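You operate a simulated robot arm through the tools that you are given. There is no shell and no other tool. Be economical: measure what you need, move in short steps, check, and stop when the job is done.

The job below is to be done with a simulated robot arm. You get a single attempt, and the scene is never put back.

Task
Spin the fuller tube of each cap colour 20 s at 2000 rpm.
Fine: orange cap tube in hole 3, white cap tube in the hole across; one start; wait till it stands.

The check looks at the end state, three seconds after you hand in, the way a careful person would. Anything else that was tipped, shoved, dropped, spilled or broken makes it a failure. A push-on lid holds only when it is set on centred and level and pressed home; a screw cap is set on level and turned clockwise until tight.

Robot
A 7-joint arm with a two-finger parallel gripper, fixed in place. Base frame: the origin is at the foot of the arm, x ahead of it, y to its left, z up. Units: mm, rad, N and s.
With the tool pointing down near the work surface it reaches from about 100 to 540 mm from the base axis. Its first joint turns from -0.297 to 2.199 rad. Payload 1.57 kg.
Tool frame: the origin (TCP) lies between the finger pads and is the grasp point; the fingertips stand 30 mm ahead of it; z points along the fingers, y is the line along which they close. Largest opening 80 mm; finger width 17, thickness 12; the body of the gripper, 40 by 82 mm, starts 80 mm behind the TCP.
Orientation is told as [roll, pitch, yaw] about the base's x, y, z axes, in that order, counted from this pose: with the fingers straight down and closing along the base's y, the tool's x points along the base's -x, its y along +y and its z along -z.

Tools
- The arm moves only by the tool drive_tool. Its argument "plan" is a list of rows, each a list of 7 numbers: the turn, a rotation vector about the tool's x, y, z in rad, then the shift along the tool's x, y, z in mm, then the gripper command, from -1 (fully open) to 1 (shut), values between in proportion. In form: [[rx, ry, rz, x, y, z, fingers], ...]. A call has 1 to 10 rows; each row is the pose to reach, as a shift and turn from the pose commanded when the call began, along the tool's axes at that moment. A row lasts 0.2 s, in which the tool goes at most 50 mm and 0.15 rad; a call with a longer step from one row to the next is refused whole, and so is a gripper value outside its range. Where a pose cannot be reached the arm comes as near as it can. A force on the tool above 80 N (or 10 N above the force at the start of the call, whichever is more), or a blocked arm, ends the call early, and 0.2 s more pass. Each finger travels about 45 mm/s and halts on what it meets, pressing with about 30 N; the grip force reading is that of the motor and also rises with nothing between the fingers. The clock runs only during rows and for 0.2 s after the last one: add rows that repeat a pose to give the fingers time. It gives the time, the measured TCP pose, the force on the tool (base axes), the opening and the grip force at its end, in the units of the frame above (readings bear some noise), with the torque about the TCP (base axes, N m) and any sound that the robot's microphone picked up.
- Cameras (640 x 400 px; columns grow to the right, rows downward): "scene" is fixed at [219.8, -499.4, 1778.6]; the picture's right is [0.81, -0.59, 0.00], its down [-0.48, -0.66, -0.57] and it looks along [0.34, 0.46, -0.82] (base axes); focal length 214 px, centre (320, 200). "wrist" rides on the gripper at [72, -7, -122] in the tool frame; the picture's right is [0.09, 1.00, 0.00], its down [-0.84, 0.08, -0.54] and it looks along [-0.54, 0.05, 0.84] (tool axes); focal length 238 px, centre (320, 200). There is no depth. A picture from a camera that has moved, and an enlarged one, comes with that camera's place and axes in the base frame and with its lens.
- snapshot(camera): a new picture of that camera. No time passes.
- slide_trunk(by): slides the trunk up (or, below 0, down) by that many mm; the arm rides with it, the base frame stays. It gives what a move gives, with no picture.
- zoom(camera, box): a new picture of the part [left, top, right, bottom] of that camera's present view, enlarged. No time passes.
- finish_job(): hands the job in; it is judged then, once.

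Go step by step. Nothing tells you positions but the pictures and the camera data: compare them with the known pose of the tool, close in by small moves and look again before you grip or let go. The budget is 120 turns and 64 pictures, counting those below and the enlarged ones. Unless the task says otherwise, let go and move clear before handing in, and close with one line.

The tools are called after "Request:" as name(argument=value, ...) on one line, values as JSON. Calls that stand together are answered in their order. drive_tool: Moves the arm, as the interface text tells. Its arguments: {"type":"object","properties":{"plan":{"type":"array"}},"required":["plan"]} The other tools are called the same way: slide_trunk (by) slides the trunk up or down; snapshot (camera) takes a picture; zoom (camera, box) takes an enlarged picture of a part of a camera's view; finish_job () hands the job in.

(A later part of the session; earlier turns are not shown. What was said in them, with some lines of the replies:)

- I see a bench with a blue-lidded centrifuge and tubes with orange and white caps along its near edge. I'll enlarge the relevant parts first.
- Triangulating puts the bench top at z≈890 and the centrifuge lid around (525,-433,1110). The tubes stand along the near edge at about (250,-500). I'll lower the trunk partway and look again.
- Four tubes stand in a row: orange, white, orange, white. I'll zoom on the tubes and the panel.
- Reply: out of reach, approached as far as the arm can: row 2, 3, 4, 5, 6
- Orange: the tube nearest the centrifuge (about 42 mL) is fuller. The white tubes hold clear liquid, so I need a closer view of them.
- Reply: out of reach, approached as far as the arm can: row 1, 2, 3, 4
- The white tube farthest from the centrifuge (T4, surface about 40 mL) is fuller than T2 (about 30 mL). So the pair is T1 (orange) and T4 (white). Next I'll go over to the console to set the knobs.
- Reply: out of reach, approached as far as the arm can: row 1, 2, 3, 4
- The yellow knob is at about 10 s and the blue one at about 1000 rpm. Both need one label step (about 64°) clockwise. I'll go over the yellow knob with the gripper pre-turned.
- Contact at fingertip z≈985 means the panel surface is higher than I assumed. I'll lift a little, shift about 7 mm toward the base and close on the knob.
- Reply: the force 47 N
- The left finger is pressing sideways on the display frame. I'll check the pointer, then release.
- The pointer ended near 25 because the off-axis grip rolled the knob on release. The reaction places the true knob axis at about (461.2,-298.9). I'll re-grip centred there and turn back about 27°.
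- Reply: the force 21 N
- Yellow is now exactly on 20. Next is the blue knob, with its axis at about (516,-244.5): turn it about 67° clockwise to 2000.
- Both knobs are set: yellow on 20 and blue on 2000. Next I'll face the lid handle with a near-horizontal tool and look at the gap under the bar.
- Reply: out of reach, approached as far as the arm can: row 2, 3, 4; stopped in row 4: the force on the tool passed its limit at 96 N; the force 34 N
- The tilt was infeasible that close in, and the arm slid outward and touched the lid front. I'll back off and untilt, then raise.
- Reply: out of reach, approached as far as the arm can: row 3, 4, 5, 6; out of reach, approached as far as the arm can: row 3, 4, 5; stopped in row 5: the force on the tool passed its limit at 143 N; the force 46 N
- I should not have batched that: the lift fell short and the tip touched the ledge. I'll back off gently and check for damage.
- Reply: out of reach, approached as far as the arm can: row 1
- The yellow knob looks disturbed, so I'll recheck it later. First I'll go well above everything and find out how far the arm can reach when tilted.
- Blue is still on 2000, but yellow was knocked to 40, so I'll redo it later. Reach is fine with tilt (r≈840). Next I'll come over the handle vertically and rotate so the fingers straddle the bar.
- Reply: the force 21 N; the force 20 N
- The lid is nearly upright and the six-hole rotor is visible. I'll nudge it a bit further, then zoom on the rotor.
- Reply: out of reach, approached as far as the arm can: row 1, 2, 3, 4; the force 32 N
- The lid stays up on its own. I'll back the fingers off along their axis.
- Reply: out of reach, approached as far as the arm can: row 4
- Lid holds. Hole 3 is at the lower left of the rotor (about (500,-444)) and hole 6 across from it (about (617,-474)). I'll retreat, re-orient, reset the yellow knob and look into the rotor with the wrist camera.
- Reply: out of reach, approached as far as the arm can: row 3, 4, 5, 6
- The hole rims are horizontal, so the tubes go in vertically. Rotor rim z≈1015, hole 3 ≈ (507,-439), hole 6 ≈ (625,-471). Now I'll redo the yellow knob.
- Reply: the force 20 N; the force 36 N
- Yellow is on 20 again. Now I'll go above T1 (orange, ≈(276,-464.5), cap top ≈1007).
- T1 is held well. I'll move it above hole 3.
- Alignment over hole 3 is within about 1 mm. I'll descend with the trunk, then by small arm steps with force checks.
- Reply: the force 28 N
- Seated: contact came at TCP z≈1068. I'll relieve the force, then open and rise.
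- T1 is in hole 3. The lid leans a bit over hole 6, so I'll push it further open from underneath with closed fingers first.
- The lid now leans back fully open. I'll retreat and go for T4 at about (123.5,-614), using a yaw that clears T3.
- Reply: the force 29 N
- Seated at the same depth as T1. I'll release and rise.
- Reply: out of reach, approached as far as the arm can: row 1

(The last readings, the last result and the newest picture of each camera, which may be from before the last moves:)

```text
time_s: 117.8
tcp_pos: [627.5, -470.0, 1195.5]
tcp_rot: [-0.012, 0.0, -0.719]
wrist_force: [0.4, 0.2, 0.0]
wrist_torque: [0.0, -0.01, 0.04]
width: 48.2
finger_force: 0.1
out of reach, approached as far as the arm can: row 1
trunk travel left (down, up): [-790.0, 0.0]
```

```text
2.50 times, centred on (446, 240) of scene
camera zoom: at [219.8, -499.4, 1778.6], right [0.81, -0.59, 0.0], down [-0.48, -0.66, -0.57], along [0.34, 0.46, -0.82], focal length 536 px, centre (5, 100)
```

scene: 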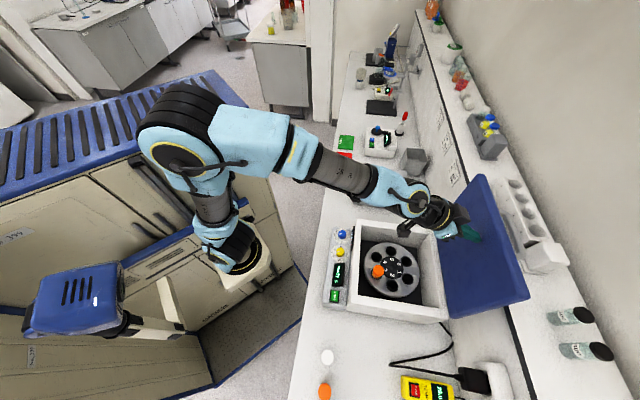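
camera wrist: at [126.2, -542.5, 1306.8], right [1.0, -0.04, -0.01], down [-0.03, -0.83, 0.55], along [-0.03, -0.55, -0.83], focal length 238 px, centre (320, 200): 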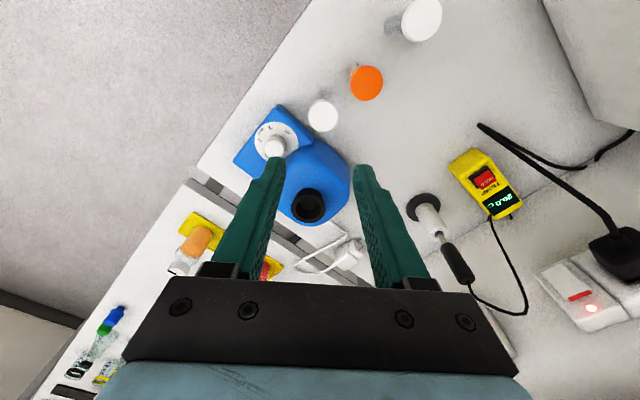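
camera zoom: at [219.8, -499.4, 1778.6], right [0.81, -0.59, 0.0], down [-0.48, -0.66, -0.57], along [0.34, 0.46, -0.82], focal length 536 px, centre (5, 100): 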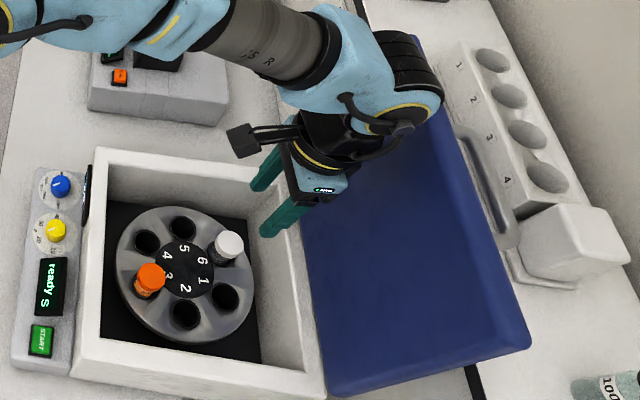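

Orange is in 3 and white in 6, across from each other. The lid stands about vertical. To close it I'll straddle its top edge and pull it forward, so I'm rising and re-orienting now.

Request:
drive_tool(plan=[[0, 0, 0, 15, 0, -38, -0.2], [0, 0, 0, 30, 0, -76, -0.2], [0, 0, 0, 45, 0, -114, -0.2], [0, 0, 0, 60, 0, -152, -0.2], [0, 0, 0, 75, 0, -190, -0.2], [0, 0, 0, 90, 0, -225, -0.2], [0, 0, 0, 90, 0, -225, -0.2]])

Request:
drive_tool(plan=[[0, 0, -0.15, 0, 0, 0, -0.6], [0, 0, -0.3, 0, 0, 0, -1], [0, 0, -0.45, 0, 0, 0, -1], [0, 0, -0.6, 0, 0, 0, -1], [0, 0, -0.75, 0, 0, 0, -1], [0, 0, -0.9, 0, 0, 0, -1], [0, 0, -1.05, 0, 0, 0, -1], [0, 0, -1.2, 0, 0, 0, -1], [0, 0, -1.35, 0, 0, 0, -1], [0, 0, -1.5, 0, 0, 0, -1]])

```text
time_s: 119.4
tcp_pos: [562.8, -407.9, 1422.0]
tcp_rot: [-0.01, 0.0, -0.72]
wrist_force: [0.1, 0.3, 0.9]
wrist_torque: [-0.03, 0.0, 0.0]
width: 48.0
finger_force: 0.1
trunk travel left (down, up): [-790.0, 0.0]
```

```text
time_s: 121.6
tcp_pos: [561.4, -406.2, 1420.4]
tcp_rot: [-0.002, 0.015, 0.781]
wrist_force: [-0.4, 0.1, 1.1]
wrist_torque: [-0.01, 0.0, 0.0]
width: 79.9
finger_force: 0.2
trunk travel left (down, up): [-790.0, 0.0]
```

Request:
drive_tool(plan=[[0, 0, 0, 0, 0, -45, -1], [0.06, 0, 0, 0, -35, -55, -1], [0.12, 0, 0, 0, -70, -55, -1], [0.18, 0, 0, 0, -105, -55, -1], [0.24, 0, 0, 0, -140, -55, -1], [0.3, 0, 0, 0, -165, -55, -1], [0.3, 0, 0, 0, -165, -55, -1]])

Request:
snapshot(camera="wrist")

```text
time_s: 123.2
tcp_pos: [680.4, -525.7, 1476.6]
tcp_rot: [-0.302, 0.013, 0.779]
wrist_force: [0.0, -0.4, -0.5]
wrist_torque: [0.03, 0.06, 0.04]
width: 80.0
finger_force: 0.0
trunk travel left (down, up): [-790.0, 0.0]
```

```text
2 pictures are left
camera wrist: at [607.5, -553.3, 1594.6], right [-0.74, 0.61, -0.29], down [0.43, 0.76, 0.48], along [0.52, 0.23, -0.82], focal length 238 px, centre (320, 200)
```

wrist: 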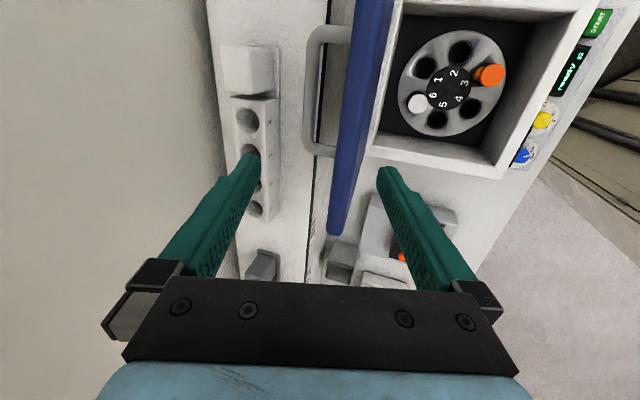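

Request:
drive_tool(plan=[[0, 0, 0, 0, 7.4, 23.9, -1], [0, 0, 0, 0, 14.8, 47.8, -1], [0, 0, 0, 0, 20, 65, -1], [0, 0, 0, 0, 24, 78, -1]])

```text
time_s: 124.2
tcp_pos: [678.0, -526.7, 1394.0]
tcp_rot: [-0.303, 0.012, 0.782]
wrist_force: [-0.4, -0.1, -0.1]
wrist_torque: [-0.02, 0.0, -0.02]
width: 79.9
finger_force: 0.1
trunk travel left (down, up): [-790.0, 0.0]
```

Request:
drive_tool(plan=[[0, 0, 0, 0, 20, -4, -1], [0, 0, 0, 0, 40, -7, -1], [0, 0, 0, 0, 58, -10, -1], [0, 0, 0, 0, 76, -13, -1], [0, 0, 0, 0, 93, -16, -1], [0, 0, 0, 0, 109.5, -18, -1]])

```text
time_s: 125.6
tcp_pos: [600.3, -447.7, 1379.7]
tcp_rot: [-0.302, 0.012, 0.78]
wrist_force: [0.4, 0.7, -0.3]
wrist_torque: [0.01, 0.01, 0.0]
width: 80.1
finger_force: 0.1
trunk travel left (down, up): [-790.0, 0.0]
```

Request:
drive_tool(plan=[[0, 0, 0, 0, 0, 0, -0.5], [0, 0, 0, 0, 0, 0, 0], [0, 0, 0, 0, 0, 0, 0.5], [0, 0, 0, 0, 0, 0, 0.5], [0, 0, 0, 0, 0, 0, 0.5]])

```text
time_s: 126.8
tcp_pos: [600.2, -446.6, 1379.6]
tcp_rot: [-0.301, 0.01, 0.781]
wrist_force: [0.5, -1.1, -0.2]
wrist_torque: [0.01, -0.03, 0.03]
width: 20.5
finger_force: 0.0
trunk travel left (down, up): [-790.0, 0.0]
```

Request:
zoom(camera="scene", box=[325, 160, 517, 320])

```text
2.50 times, centred on (421, 240) of scene
camera zoom: at [219.8, -499.4, 1778.6], right [0.81, -0.59, 0.0], down [-0.48, -0.66, -0.57], along [0.34, 0.46, -0.82], focal length 536 px, centre (68, 100)
```

zoom: 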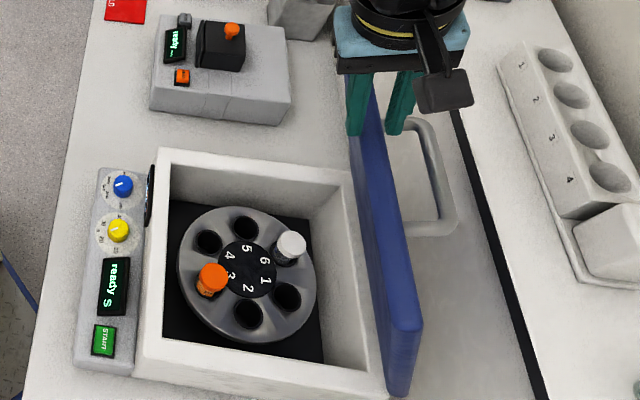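

The lid was pulled forward to about 67° and the fingers straddle its edge. I'll open a little, slide sideways past the handle, then bring the lid down with the far finger along its arc.

Request:
drive_tool(plan=[[0, 0, 0, 0, 0, 0, 0], [0, 0, 0, 0, 0, 0, -0.5], [0, 0, 0, -25, 0, 0, -0.5], [0, 0, 0, -50, 0, 0, -0.5], [0, 0, 0, -65, 0, 0, -0.5], [0, 0, 0, -65, 0, 0, -0.5]])

```text
time_s: 128.2
tcp_pos: [646.4, -401.2, 1377.7]
tcp_rot: [-0.3, 0.013, 0.779]
wrist_force: [-0.4, 0.1, 0.5]
wrist_torque: [0.01, 0.02, -0.04]
width: 60.0
finger_force: 0.0
trunk travel left (down, up): [-790.0, 0.0]
```

Request:
drive_tool(plan=[[0, 0, 0, 0, 20, 0, -0.5], [0, 0, 0, 0, 41, 0, -0.5], [0, 0, 0, 0, 64, 5, -0.5], [0, 0, 0, 0, 86, 11, -0.5], [0, 0, 0, 0, 104, 18, -0.5], [0, 0, 0, 0, 120.5, 25.5, -0.5], [0, 0, 0, 0, 135, 33, -0.5], [0, 0, 0, 0, 148, 41, -0.5]])

```text
time_s: 130.0
tcp_pos: [555.0, -308.2, 1296.0]
tcp_rot: [-0.3, 0.014, 0.783]
wrist_force: [-6.7, 12.4, 12.5]
wrist_torque: [-0.1, -0.29, 0.28]
width: 51.5
finger_force: 0.1
trunk travel left (down, up): [-790.0, 0.0]
```

The far finger is sliding off the lid's front edge. I'll lift, move inward over the lid's outer face, close the fingers and press down from there.

Request:
drive_tool(plan=[[0, 0, 0, 0, -6.5, -21, -0.5], [0, 0, 0, 0, -13, -42, -0.5], [0, 0, 0, 0, -46, -42, 0.2], [0, 0, 0, 0, -79, -32, 1], [0, 0, 0, 0, -79, -22, 1], [0, 0, 0, 0, -79, -22, 1]])

```text
time_s: 131.4
tcp_pos: [603.8, -360.8, 1340.5]
tcp_rot: [-0.3, 0.013, 0.778]
wrist_force: [1.1, -0.3, 0.5]
wrist_torque: [0.01, 0.0, -0.02]
width: 0.1
finger_force: 14.7
trunk travel left (down, up): [-790.0, 0.0]
```

Request:
drive_tool(plan=[[0, 0, 0, 0, 10, 26, 1], [0, 0, 0, 0, 20.4, 52.3, 1], [0, 0, 0, 0, 36.6, 64, 1], [0, 0, 0, 0, 52.7, 75.8, 1], [0, 0, 0, 0, 63.5, 87, 1], [0, 0, 0, 0, 74.4, 98.4, 1]])

```text
time_s: 132.8
tcp_pos: [571.9, -330.7, 1223.0]
tcp_rot: [-0.301, 0.014, 0.78]
wrist_force: [-0.1, -0.6, 0.6]
wrist_torque: [-0.02, 0.01, 0.04]
width: 0.0
finger_force: 21.4
trunk travel left (down, up): [-790.0, 0.0]
```

Request:
drive_tool(plan=[[0, 0, 0, 0, 12, 15.6, 1], [0, 0, 0, 0, 24.3, 31.2, 1], [0, 0, 0, 0, 31, 49, 1], [0, 0, 0, 0, 38.4, 66.6, 1], [0, 0, 0, 0, 42, 78, 1]])

```text
time_s: 134.0
tcp_pos: [560.0, -319.2, 1136.4]
tcp_rot: [-0.3, 0.015, 0.782]
wrist_force: [-0.3, 0.3, 0.5]
wrist_torque: [0.0, -0.01, -0.02]
width: 0.0
finger_force: 21.0
trunk travel left (down, up): [-790.0, 0.0]
```

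Request:
drive_tool(plan=[[0, 0, 0, 0, 1.5, 5, 1], [0, 0, 0, 0, 3, 10, 1], [0, 0, 0, 0, 4.5, 15, 1], [0, 0, 0, 0, 4.5, 15, 1]])

```text
time_s: 135.0
tcp_pos: [559.7, -319.1, 1128.0]
tcp_rot: [-0.311, 0.009, 0.781]
wrist_force: [-9.9, 4.4, 69.1]
wrist_torque: [0.24, 0.25, -0.01]
width: 0.0
finger_force: 21.5
trunk travel left (down, up): [-790.0, 0.0]
```

The lid is down and pressed with about 69 N. I'll rise, untilt and go over the START button (≈(347.7,-408.5)).

Request:
drive_tool(plan=[[0, 0, 0, 0, -6, -30, 1], [-0.1, 0, 0, 0, -13, -60, 1], [-0.2, 0, 0, 0, -20, -90, 1], [-0.3, 0, 0, 0, -20, -100, 1], [-0.3, 0, 0, 0, -20, -100, 1]])

```text
time_s: 136.2
tcp_pos: [554.9, -311.3, 1222.3]
tcp_rot: [0.001, 0.012, 0.781]
wrist_force: [-0.2, 0.2, 0.7]
wrist_torque: [-0.05, 0.0, 0.0]
width: 0.0
finger_force: 21.4
trunk travel left (down, up): [-790.0, 0.0]
```

Request:
drive_tool(plan=[[0, 0, 0.13, 36, 12.8, 0, 1], [0, 0, 0.26, 72, 25.5, 0, 1], [0, 0, 0.39, 108, 38.3, 0, 1], [0, 0, 0.52, 144, 51, 0, 1], [0, 0, 0.65, 180, 64, 0, 1], [0, 0, 0.78, 215.6, 76.6, 0, 1], [0, 0, 0.78, 215.6, 76.6, 0, 1]])

Request:
slide_trunk(by=-170)

```text
time_s: 137.8
tcp_pos: [346.6, -408.8, 1225.8]
tcp_rot: [-0.011, 0.01, 0.0]
wrist_force: [0.0, -0.2, -0.3]
wrist_torque: [-0.02, -0.01, 0.01]
width: 0.2
finger_force: 21.3
trunk travel left (down, up): [-790.0, 0.0]
```

```text
time_s: 139.7
tcp_pos: [347.5, -409.8, 1054.7]
tcp_rot: [-0.01, 0.011, -0.001]
wrist_force: [0.8, -0.7, -0.5]
wrist_torque: [0.0, -0.03, -0.01]
width: 0.1
finger_force: 21.6
trunk travel left (down, up): [-620.0, 170.0]
```

Request:
drive_tool(plan=[[0, 0, 0, 0, 0.5, 12, 1], [0, 0, 0, 0, 0.5, 24, 1], [0, 0, 0, 0, 0.5, 30, 1]])

```text
time_s: 140.5
tcp_pos: [346.8, -408.9, 1026.0]
tcp_rot: [-0.011, 0.008, 0.001]
wrist_force: [-0.6, 0.9, 3.0]
wrist_torque: [0.06, -0.03, -0.05]
width: 0.0
finger_force: 21.1
trunk travel left (down, up): [-620.0, 170.0]
heard: click
```

A click was heard. I'll rise and listen.

Request:
drive_tool(plan=[[0, 0, 0, 0, 0, -20, 1], [0, 0, 0, 0, 0, -50, 1], [0, 0, 0, 0, 0, -80, 1], [0, 0, 0, 40, 0, -100, 1], [0, 0, 0, 70, 0, -100, 1]])

```text
time_s: 141.7
tcp_pos: [275.8, -409.5, 1126.2]
tcp_rot: [-0.009, 0.008, 0.004]
wrist_force: [0.0, -0.6, -0.9]
wrist_torque: [-0.01, 0.0, 0.0]
width: 0.0
finger_force: 21.2
trunk travel left (down, up): [-620.0, 170.0]
```

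Request:
zoom(camera="scene", box=[325, 210, 453, 320])

```text
3.64 times, centred on (389, 265) of scene
camera zoom: at [219.8, -499.4, 1778.6], right [0.81, -0.59, 0.0], down [-0.48, -0.66, -0.57], along [0.34, 0.46, -0.82], focal length 780 px, centre (69, -36)
```

zoom: 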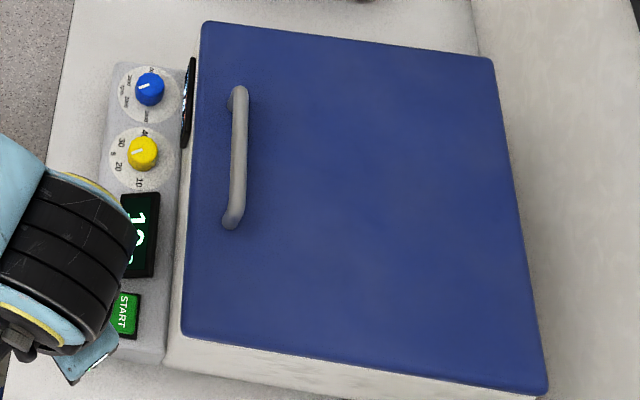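

The display shows a countdown (1x s), the lid is closed and the knobs are right. I'll move clear and wait for the run and the rundown.

Request:
slide_trunk(by=170)

Request:
drive_tool(plan=[[0, 0, 0, 0, 20, 0, 1], [0, 0, 0, 0, 40, 0, 1], [0, 0, 0, 0, 60, 0, 1], [0, 0, 0, 0, 80, 0, 1], [0, 0, 0, 0, 80, 0, 1], [0, 0, 0, 0, 80, 0, 1], [0, 0, 0, 0, 80, 0, 1], [0, 0, 0, 0, 80, 0, 1], [0, 0, 0, 0, 80, 0, 1], [0, 0, 0, 0, 80, 0, 1]])

Request:
drive_tool(plan=[[0, 0, 0, 0, 0, 0, 1], [0, 0, 0, 0, 0, 0, 1], [0, 0, 0, 0, 0, 0, 1], [0, 0, 0, 0, 0, 0, 1], [0, 0, 0, 0, 0, 0, 1], [0, 0, 0, 0, 0, 0, 1], [0, 0, 0, 0, 0, 0, 1], [0, 0, 0, 0, 0, 0, 1], [0, 0, 0, 0, 0, 0, 1], [0, 0, 0, 0, 0, 0, 1]])

Request:
drive_tool(plan=[[0, 0, 0, 0, 0, 0, 1], [0, 0, 0, 0, 0, 0, 1], [0, 0, 0, 0, 0, 0, 1], [0, 0, 0, 0, 0, 0, 1], [0, 0, 0, 0, 0, 0, 1], [0, 0, 0, 0, 0, 0, 1], [0, 0, 0, 0, 0, 0, 1], [0, 0, 0, 0, 0, 0, 1], [0, 0, 0, 0, 0, 0, 1], [0, 0, 0, 0, 0, 0, 1]])

Request:
drive_tool(plan=[[0, 0, 0, 0, 0, 0, 1], [0, 0, 0, 0, 0, 0, 1], [0, 0, 0, 0, 0, 0, 1], [0, 0, 0, 0, 0, 0, 1], [0, 0, 0, 0, 0, 0, 1], [0, 0, 0, 0, 0, 0, 1], [0, 0, 0, 0, 0, 0, 1], [0, 0, 0, 0, 0, 0, 1], [0, 0, 0, 0, 0, 0, 1], [0, 0, 0, 0, 0, 0, 1]])

Request:
drive_tool(plan=[[0, 0, 0, 0, 0, 0, 1], [0, 0, 0, 0, 0, 0, 1], [0, 0, 0, 0, 0, 0, 1], [0, 0, 0, 0, 0, 0, 1], [0, 0, 0, 0, 0, 0, 1], [0, 0, 0, 0, 0, 0, 1], [0, 0, 0, 0, 0, 0, 1], [0, 0, 0, 0, 0, 0, 1], [0, 0, 0, 0, 0, 0, 1], [0, 0, 0, 0, 0, 0, 1]])

Request:
drive_tool(plan=[[0, 0, 0, 0, 0, 0, 1], [0, 0, 0, 0, 0, 0, 1], [0, 0, 0, 0, 0, 0, 1], [0, 0, 0, 0, 0, 0, 1], [0, 0, 0, 0, 0, 0, 1], [0, 0, 0, 0, 0, 0, 1], [0, 0, 0, 0, 0, 0, 1], [0, 0, 0, 0, 0, 0, 1], [0, 0, 0, 0, 0, 0, 1], [0, 0, 0, 0, 0, 0, 1]])

Request:
drive_tool(plan=[[0, 0, 0, 0, 0, 0, 1], [0, 0, 0, 0, 0, 0, 1], [0, 0, 0, 0, 0, 0, 1], [0, 0, 0, 0, 0, 0, 1], [0, 0, 0, 0, 0, 0, 1], [0, 0, 0, 0, 0, 0, 1], [0, 0, 0, 0, 0, 0, 1], [0, 0, 0, 0, 0, 0, 1], [0, 0, 0, 0, 0, 0, 1], [0, 0, 0, 0, 0, 0, 1]])

Request:
drive_tool(plan=[[0, 0, 0, 0, 0, 0, 1], [0, 0, 0, 0, 0, 0, 1], [0, 0, 0, 0, 0, 0, 1], [0, 0, 0, 0, 0, 0, 1], [0, 0, 0, 0, 0, 0, 1], [0, 0, 0, 0, 0, 0, 1], [0, 0, 0, 0, 0, 0, 1], [0, 0, 0, 0, 0, 0, 1], [0, 0, 0, 0, 0, 0, 1], [0, 0, 0, 0, 0, 0, 1]])

Request:
drive_tool(plan=[[0, 0, 0, 0, 0, 0, 1], [0, 0, 0, 0, 0, 0, 1], [0, 0, 0, 0, 0, 0, 1], [0, 0, 0, 0, 0, 0, 1], [0, 0, 0, 0, 0, 0, 1], [0, 0, 0, 0, 0, 0, 1], [0, 0, 0, 0, 0, 0, 1], [0, 0, 0, 0, 0, 0, 1], [0, 0, 0, 0, 0, 0, 1], [0, 0, 0, 0, 0, 0, 1]])

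```text
time_s: 143.6
tcp_pos: [277.0, -410.6, 1296.9]
tcp_rot: [-0.009, 0.007, 0.001]
wrist_force: [-0.6, 0.1, 0.2]
wrist_torque: [0.02, 0.02, 0.01]
width: 0.0
finger_force: 21.7
trunk travel left (down, up): [-790.0, 0.0]
```

```text
time_s: 145.8
tcp_pos: [288.3, -356.3, 1285.1]
tcp_rot: [-0.01, 0.011, 0.002]
wrist_force: [-0.1, -0.2, 0.0]
wrist_torque: [0.01, 0.03, -0.01]
width: 0.0
finger_force: 21.2
out of reach, approached as far as the arm can: row 3, 4, 5, 6, 7, 8, 9, 10
trunk travel left (down, up): [-790.0, 0.0]
```

```text
time_s: 148.0
tcp_pos: [288.0, -356.0, 1283.9]
tcp_rot: [-0.009, 0.008, -0.001]
wrist_force: [0.2, 0.8, 0.8]
wrist_torque: [-0.01, -0.02, 0.04]
width: 0.0
finger_force: 21.0
trunk travel left (down, up): [-790.0, 0.0]
```

```text
time_s: 150.2
tcp_pos: [289.5, -357.2, 1284.4]
tcp_rot: [-0.008, 0.01, 0.001]
wrist_force: [0.1, 0.8, -0.2]
wrist_torque: [-0.04, 0.02, 0.03]
width: 0.0
finger_force: 21.1
trunk travel left (down, up): [-790.0, 0.0]
```

```text
time_s: 152.4
tcp_pos: [288.1, -355.3, 1283.4]
tcp_rot: [-0.008, 0.008, 0.001]
wrist_force: [-0.5, -0.6, 0.3]
wrist_torque: [0.03, 0.03, -0.01]
width: 0.0
finger_force: 20.8
trunk travel left (down, up): [-790.0, 0.0]
```

```text
time_s: 154.6
tcp_pos: [287.6, -357.0, 1284.7]
tcp_rot: [-0.01, 0.009, 0.0]
wrist_force: [0.0, -0.5, 0.1]
wrist_torque: [0.0, 0.04, 0.0]
width: 0.2
finger_force: 21.7
trunk travel left (down, up): [-790.0, 0.0]
```

```text
time_s: 156.8
tcp_pos: [288.0, -355.8, 1284.2]
tcp_rot: [-0.007, 0.01, 0.0]
wrist_force: [-1.0, -0.3, -0.2]
wrist_torque: [0.01, -0.06, 0.0]
width: 0.0
finger_force: 21.4
trunk travel left (down, up): [-790.0, 0.0]
```

```text
time_s: 159.0
tcp_pos: [289.0, -356.4, 1284.4]
tcp_rot: [-0.008, 0.008, 0.0]
wrist_force: [0.3, -0.7, 0.7]
wrist_torque: [0.04, 0.01, 0.03]
width: 0.0
finger_force: 21.2
trunk travel left (down, up): [-790.0, 0.0]
```

```text
time_s: 161.2
tcp_pos: [288.4, -356.4, 1284.3]
tcp_rot: [-0.01, 0.009, 0.001]
wrist_force: [-0.3, 0.0, -0.4]
wrist_torque: [-0.01, -0.02, -0.01]
width: 0.1
finger_force: 21.2
trunk travel left (down, up): [-790.0, 0.0]
```

```text
time_s: 163.4
tcp_pos: [288.5, -356.1, 1284.8]
tcp_rot: [-0.009, 0.011, -0.001]
wrist_force: [0.5, 0.0, -0.2]
wrist_torque: [-0.02, 0.03, 0.0]
width: 0.1
finger_force: 21.1
trunk travel left (down, up): [-790.0, 0.0]
```

About 23 s have passed since the start. I'll keep waiting for the rotor to come to a standstill.

Request:
drive_tool(plan=[[0, 0, 0, 0, 0, 0, 1], [0, 0, 0, 0, 0, 0, 1], [0, 0, 0, 0, 0, 0, 1], [0, 0, 0, 0, 0, 0, 1], [0, 0, 0, 0, 0, 0, 1], [0, 0, 0, 0, 0, 0, 1], [0, 0, 0, 0, 0, 0, 1], [0, 0, 0, 0, 0, 0, 1], [0, 0, 0, 0, 0, 0, 1], [0, 0, 0, 0, 0, 0, 1]])

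Request:
drive_tool(plan=[[0, 0, 0, 0, 0, 0, 1], [0, 0, 0, 0, 0, 0, 1], [0, 0, 0, 0, 0, 0, 1], [0, 0, 0, 0, 0, 0, 1], [0, 0, 0, 0, 0, 0, 1], [0, 0, 0, 0, 0, 0, 1], [0, 0, 0, 0, 0, 0, 1], [0, 0, 0, 0, 0, 0, 1], [0, 0, 0, 0, 0, 0, 1], [0, 0, 0, 0, 0, 0, 1]])

Request:
drive_tool(plan=[[0, 0, 0, 0, 0, 0, 1], [0, 0, 0, 0, 0, 0, 1], [0, 0, 0, 0, 0, 0, 1], [0, 0, 0, 0, 0, 0, 1], [0, 0, 0, 0, 0, 0, 1], [0, 0, 0, 0, 0, 0, 1], [0, 0, 0, 0, 0, 0, 1], [0, 0, 0, 0, 0, 0, 1], [0, 0, 0, 0, 0, 0, 1], [0, 0, 0, 0, 0, 0, 1]])

Request:
drive_tool(plan=[[0, 0, 0, 0, 0, 0, 1], [0, 0, 0, 0, 0, 0, 1], [0, 0, 0, 0, 0, 0, 1], [0, 0, 0, 0, 0, 0, 1], [0, 0, 0, 0, 0, 0, 1], [0, 0, 0, 0, 0, 0, 1], [0, 0, 0, 0, 0, 0, 1], [0, 0, 0, 0, 0, 0, 1], [0, 0, 0, 0, 0, 0, 1], [0, 0, 0, 0, 0, 0, 1]])

Request:
drive_tool(plan=[[0, 0, 0, 0, 0, 0, 1], [0, 0, 0, 0, 0, 0, 1], [0, 0, 0, 0, 0, 0, 1], [0, 0, 0, 0, 0, 0, 1], [0, 0, 0, 0, 0, 0, 1], [0, 0, 0, 0, 0, 0, 1], [0, 0, 0, 0, 0, 0, 1], [0, 0, 0, 0, 0, 0, 1], [0, 0, 0, 0, 0, 0, 1], [0, 0, 0, 0, 0, 0, 1]])

Request:
drive_tool(plan=[[0, 0, 0, 0, 0, 0, 1], [0, 0, 0, 0, 0, 0, 1], [0, 0, 0, 0, 0, 0, 1], [0, 0, 0, 0, 0, 0, 1], [0, 0, 0, 0, 0, 0, 1], [0, 0, 0, 0, 0, 0, 1], [0, 0, 0, 0, 0, 0, 1], [0, 0, 0, 0, 0, 0, 1], [0, 0, 0, 0, 0, 0, 1], [0, 0, 0, 0, 0, 0, 1]])

Request:
drive_tool(plan=[[0, 0, 0, 0, 0, 0, 1], [0, 0, 0, 0, 0, 0, 1], [0, 0, 0, 0, 0, 0, 1], [0, 0, 0, 0, 0, 0, 1], [0, 0, 0, 0, 0, 0, 1], [0, 0, 0, 0, 0, 0, 1], [0, 0, 0, 0, 0, 0, 1], [0, 0, 0, 0, 0, 0, 1], [0, 0, 0, 0, 0, 0, 1], [0, 0, 0, 0, 0, 0, 1]])

Request:
drive_tool(plan=[[0, 0, 0, 0, 0, 0, 1], [0, 0, 0, 0, 0, 0, 1], [0, 0, 0, 0, 0, 0, 1], [0, 0, 0, 0, 0, 0, 1], [0, 0, 0, 0, 0, 0, 1], [0, 0, 0, 0, 0, 0, 1], [0, 0, 0, 0, 0, 0, 1], [0, 0, 0, 0, 0, 0, 1], [0, 0, 0, 0, 0, 0, 1], [0, 0, 0, 0, 0, 0, 1]])

Request:
drive_tool(plan=[[0, 0, 0, 0, 0, 0, 1], [0, 0, 0, 0, 0, 0, 1], [0, 0, 0, 0, 0, 0, 1], [0, 0, 0, 0, 0, 0, 1], [0, 0, 0, 0, 0, 0, 1], [0, 0, 0, 0, 0, 0, 1], [0, 0, 0, 0, 0, 0, 1], [0, 0, 0, 0, 0, 0, 1], [0, 0, 0, 0, 0, 0, 1], [0, 0, 0, 0, 0, 0, 1]])

Request:
drive_tool(plan=[[0, 0, 0, 0, 0, 0, 1], [0, 0, 0, 0, 0, 0, 1], [0, 0, 0, 0, 0, 0, 1], [0, 0, 0, 0, 0, 0, 1], [0, 0, 0, 0, 0, 0, 1], [0, 0, 0, 0, 0, 0, 1], [0, 0, 0, 0, 0, 0, 1], [0, 0, 0, 0, 0, 0, 1], [0, 0, 0, 0, 0, 0, 1], [0, 0, 0, 0, 0, 0, 1]])

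```text
time_s: 165.6
tcp_pos: [287.5, -357.2, 1283.6]
tcp_rot: [-0.009, 0.008, 0.0]
wrist_force: [0.0, 0.3, -0.1]
wrist_torque: [0.0, 0.01, -0.02]
width: 0.0
finger_force: 21.4
trunk travel left (down, up): [-790.0, 0.0]
```

```text
time_s: 167.8
tcp_pos: [288.4, -356.8, 1285.6]
tcp_rot: [-0.008, 0.008, -0.001]
wrist_force: [0.2, -0.6, -0.5]
wrist_torque: [-0.02, -0.03, -0.01]
width: 0.0
finger_force: 21.1
trunk travel left (down, up): [-790.0, 0.0]
```

```text
time_s: 170.0
tcp_pos: [288.0, -355.9, 1284.6]
tcp_rot: [-0.008, 0.009, -0.001]
wrist_force: [-0.5, 1.0, -1.3]
wrist_torque: [-0.01, 0.03, 0.01]
width: 0.0
finger_force: 21.6
trunk travel left (down, up): [-790.0, 0.0]
```

```text
time_s: 172.2
tcp_pos: [288.1, -355.9, 1283.9]
tcp_rot: [-0.009, 0.008, -0.001]
wrist_force: [-0.2, -1.1, 0.1]
wrist_torque: [-0.05, 0.0, -0.03]
width: 0.0
finger_force: 21.8
trunk travel left (down, up): [-790.0, 0.0]
```

```text
time_s: 174.4
tcp_pos: [288.0, -357.4, 1282.8]
tcp_rot: [-0.008, 0.01, 0.0]
wrist_force: [-0.2, 0.5, -0.4]
wrist_torque: [0.02, 0.0, 0.01]
width: 0.1
finger_force: 21.3
trunk travel left (down, up): [-790.0, 0.0]
```

```text
time_s: 176.6
tcp_pos: [288.6, -356.7, 1283.3]
tcp_rot: [-0.009, 0.009, -0.001]
wrist_force: [0.2, -0.2, -0.2]
wrist_torque: [0.03, -0.01, 0.01]
width: 0.0
finger_force: 21.8
trunk travel left (down, up): [-790.0, 0.0]
```

```text
time_s: 178.8
tcp_pos: [287.9, -356.8, 1284.9]
tcp_rot: [-0.01, 0.008, 0.0]
wrist_force: [-0.6, 0.3, 0.0]
wrist_torque: [0.0, 0.01, -0.02]
width: 0.0
finger_force: 21.8
trunk travel left (down, up): [-790.0, 0.0]
```

```text
time_s: 181.0
tcp_pos: [287.8, -355.9, 1283.4]
tcp_rot: [-0.01, 0.008, 0.0]
wrist_force: [0.8, 0.2, -0.1]
wrist_torque: [0.03, -0.02, -0.03]
width: 0.0
finger_force: 21.4
trunk travel left (down, up): [-790.0, 0.0]
```

```text
time_s: 183.2
tcp_pos: [287.0, -355.9, 1284.8]
tcp_rot: [-0.009, 0.01, -0.001]
wrist_force: [0.2, 0.0, -0.2]
wrist_torque: [0.01, 0.01, 0.0]
width: 0.0
finger_force: 20.9
trunk travel left (down, up): [-790.0, 0.0]
```

```text
time_s: 185.4
tcp_pos: [288.3, -356.7, 1283.1]
tcp_rot: [-0.01, 0.009, 0.001]
wrist_force: [0.1, 0.6, -0.1]
wrist_torque: [-0.01, 0.0, -0.04]
width: 0.2
finger_force: 21.1
trunk travel left (down, up): [-790.0, 0.0]
```

45 s since the start. I'll add a further margin for the rundown, then hand in.

Request:
drive_tool(plan=[[0, 0, 0, 0, 0, 0, 1], [0, 0, 0, 0, 0, 0, 1], [0, 0, 0, 0, 0, 0, 1], [0, 0, 0, 0, 0, 0, 1], [0, 0, 0, 0, 0, 0, 1], [0, 0, 0, 0, 0, 0, 1], [0, 0, 0, 0, 0, 0, 1], [0, 0, 0, 0, 0, 0, 1], [0, 0, 0, 0, 0, 0, 1], [0, 0, 0, 0, 0, 0, 1]])

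Request:
drive_tool(plan=[[0, 0, 0, 0, 0, 0, 1], [0, 0, 0, 0, 0, 0, 1], [0, 0, 0, 0, 0, 0, 1], [0, 0, 0, 0, 0, 0, 1], [0, 0, 0, 0, 0, 0, 1], [0, 0, 0, 0, 0, 0, 1], [0, 0, 0, 0, 0, 0, 1], [0, 0, 0, 0, 0, 0, 1], [0, 0, 0, 0, 0, 0, 1], [0, 0, 0, 0, 0, 0, 1]])

Request:
drive_tool(plan=[[0, 0, 0, 0, 0, 0, 1], [0, 0, 0, 0, 0, 0, 1], [0, 0, 0, 0, 0, 0, 1], [0, 0, 0, 0, 0, 0, 1], [0, 0, 0, 0, 0, 0, 1], [0, 0, 0, 0, 0, 0, 1], [0, 0, 0, 0, 0, 0, 1], [0, 0, 0, 0, 0, 0, 1], [0, 0, 0, 0, 0, 0, 1], [0, 0, 0, 0, 0, 0, 1]])

Request:
drive_tool(plan=[[0, 0, 0, 0, 0, 0, 1], [0, 0, 0, 0, 0, 0, 1], [0, 0, 0, 0, 0, 0, 1], [0, 0, 0, 0, 0, 0, 1], [0, 0, 0, 0, 0, 0, 1], [0, 0, 0, 0, 0, 0, 1], [0, 0, 0, 0, 0, 0, 1], [0, 0, 0, 0, 0, 0, 1], [0, 0, 0, 0, 0, 0, 1], [0, 0, 0, 0, 0, 0, 1]])

Request:
drive_tool(plan=[[0, 0, 0, 0, 0, 0, 1], [0, 0, 0, 0, 0, 0, 1], [0, 0, 0, 0, 0, 0, 1], [0, 0, 0, 0, 0, 0, 1], [0, 0, 0, 0, 0, 0, 1], [0, 0, 0, 0, 0, 0, 1], [0, 0, 0, 0, 0, 0, 1], [0, 0, 0, 0, 0, 0, 1], [0, 0, 0, 0, 0, 0, 1], [0, 0, 0, 0, 0, 0, 1]])

Request:
drive_tool(plan=[[0, 0, 0, 0, 0, 0, 1], [0, 0, 0, 0, 0, 0, 1], [0, 0, 0, 0, 0, 0, 1], [0, 0, 0, 0, 0, 0, 1], [0, 0, 0, 0, 0, 0, 1], [0, 0, 0, 0, 0, 0, 1], [0, 0, 0, 0, 0, 0, 1], [0, 0, 0, 0, 0, 0, 1], [0, 0, 0, 0, 0, 0, 1], [0, 0, 0, 0, 0, 0, 1]])

```text
time_s: 187.6
tcp_pos: [287.2, -355.9, 1284.5]
tcp_rot: [-0.008, 0.008, 0.0]
wrist_force: [0.4, 0.9, 0.1]
wrist_torque: [0.0, -0.01, 0.02]
width: 0.0
finger_force: 21.2
trunk travel left (down, up): [-790.0, 0.0]
```

```text
time_s: 189.8
tcp_pos: [288.4, -356.6, 1284.0]
tcp_rot: [-0.01, 0.008, 0.0]
wrist_force: [0.1, -0.7, 0.6]
wrist_torque: [0.03, 0.02, 0.0]
width: 0.0
finger_force: 22.0
trunk travel left (down, up): [-790.0, 0.0]
```

```text
time_s: 192.0
tcp_pos: [287.7, -357.2, 1285.2]
tcp_rot: [-0.009, 0.008, 0.0]
wrist_force: [0.5, 0.8, -0.2]
wrist_torque: [-0.03, 0.03, -0.01]
width: 0.0
finger_force: 20.9
trunk travel left (down, up): [-790.0, 0.0]
```

```text
time_s: 194.2
tcp_pos: [288.1, -357.0, 1283.7]
tcp_rot: [-0.008, 0.011, -0.001]
wrist_force: [0.3, -0.5, -0.5]
wrist_torque: [0.03, 0.02, 0.0]
width: 0.3
finger_force: 20.7
trunk travel left (down, up): [-790.0, 0.0]
```

```text
time_s: 196.4
tcp_pos: [288.6, -356.4, 1284.8]
tcp_rot: [-0.008, 0.008, 0.001]
wrist_force: [-0.3, -0.2, -0.3]
wrist_torque: [0.01, 0.0, -0.02]
width: 0.1
finger_force: 21.5
trunk travel left (down, up): [-790.0, 0.0]
```

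```text
time_s: 198.6
tcp_pos: [288.5, -357.7, 1284.3]
tcp_rot: [-0.011, 0.008, 0.0]
wrist_force: [0.5, 0.1, -0.6]
wrist_torque: [-0.01, 0.01, 0.01]
width: 0.0
finger_force: 21.2
trunk travel left (down, up): [-790.0, 0.0]
```

58 s have passed since the single start, the gripper is clear and the lid is closed. Handing in.

Request:
finish_job()

```text
The job is handed in.
```

I put the fuller orange tube in hole 3 and the fuller white tube across from it in hole 6, then started one spin at 20 s / 2000 rpm with the lid closed; I waited 58 s after the start but had no pictures left to see the rotor stopped, and while setting up I bumped the centrifuge twice and had to reset the timer knob.
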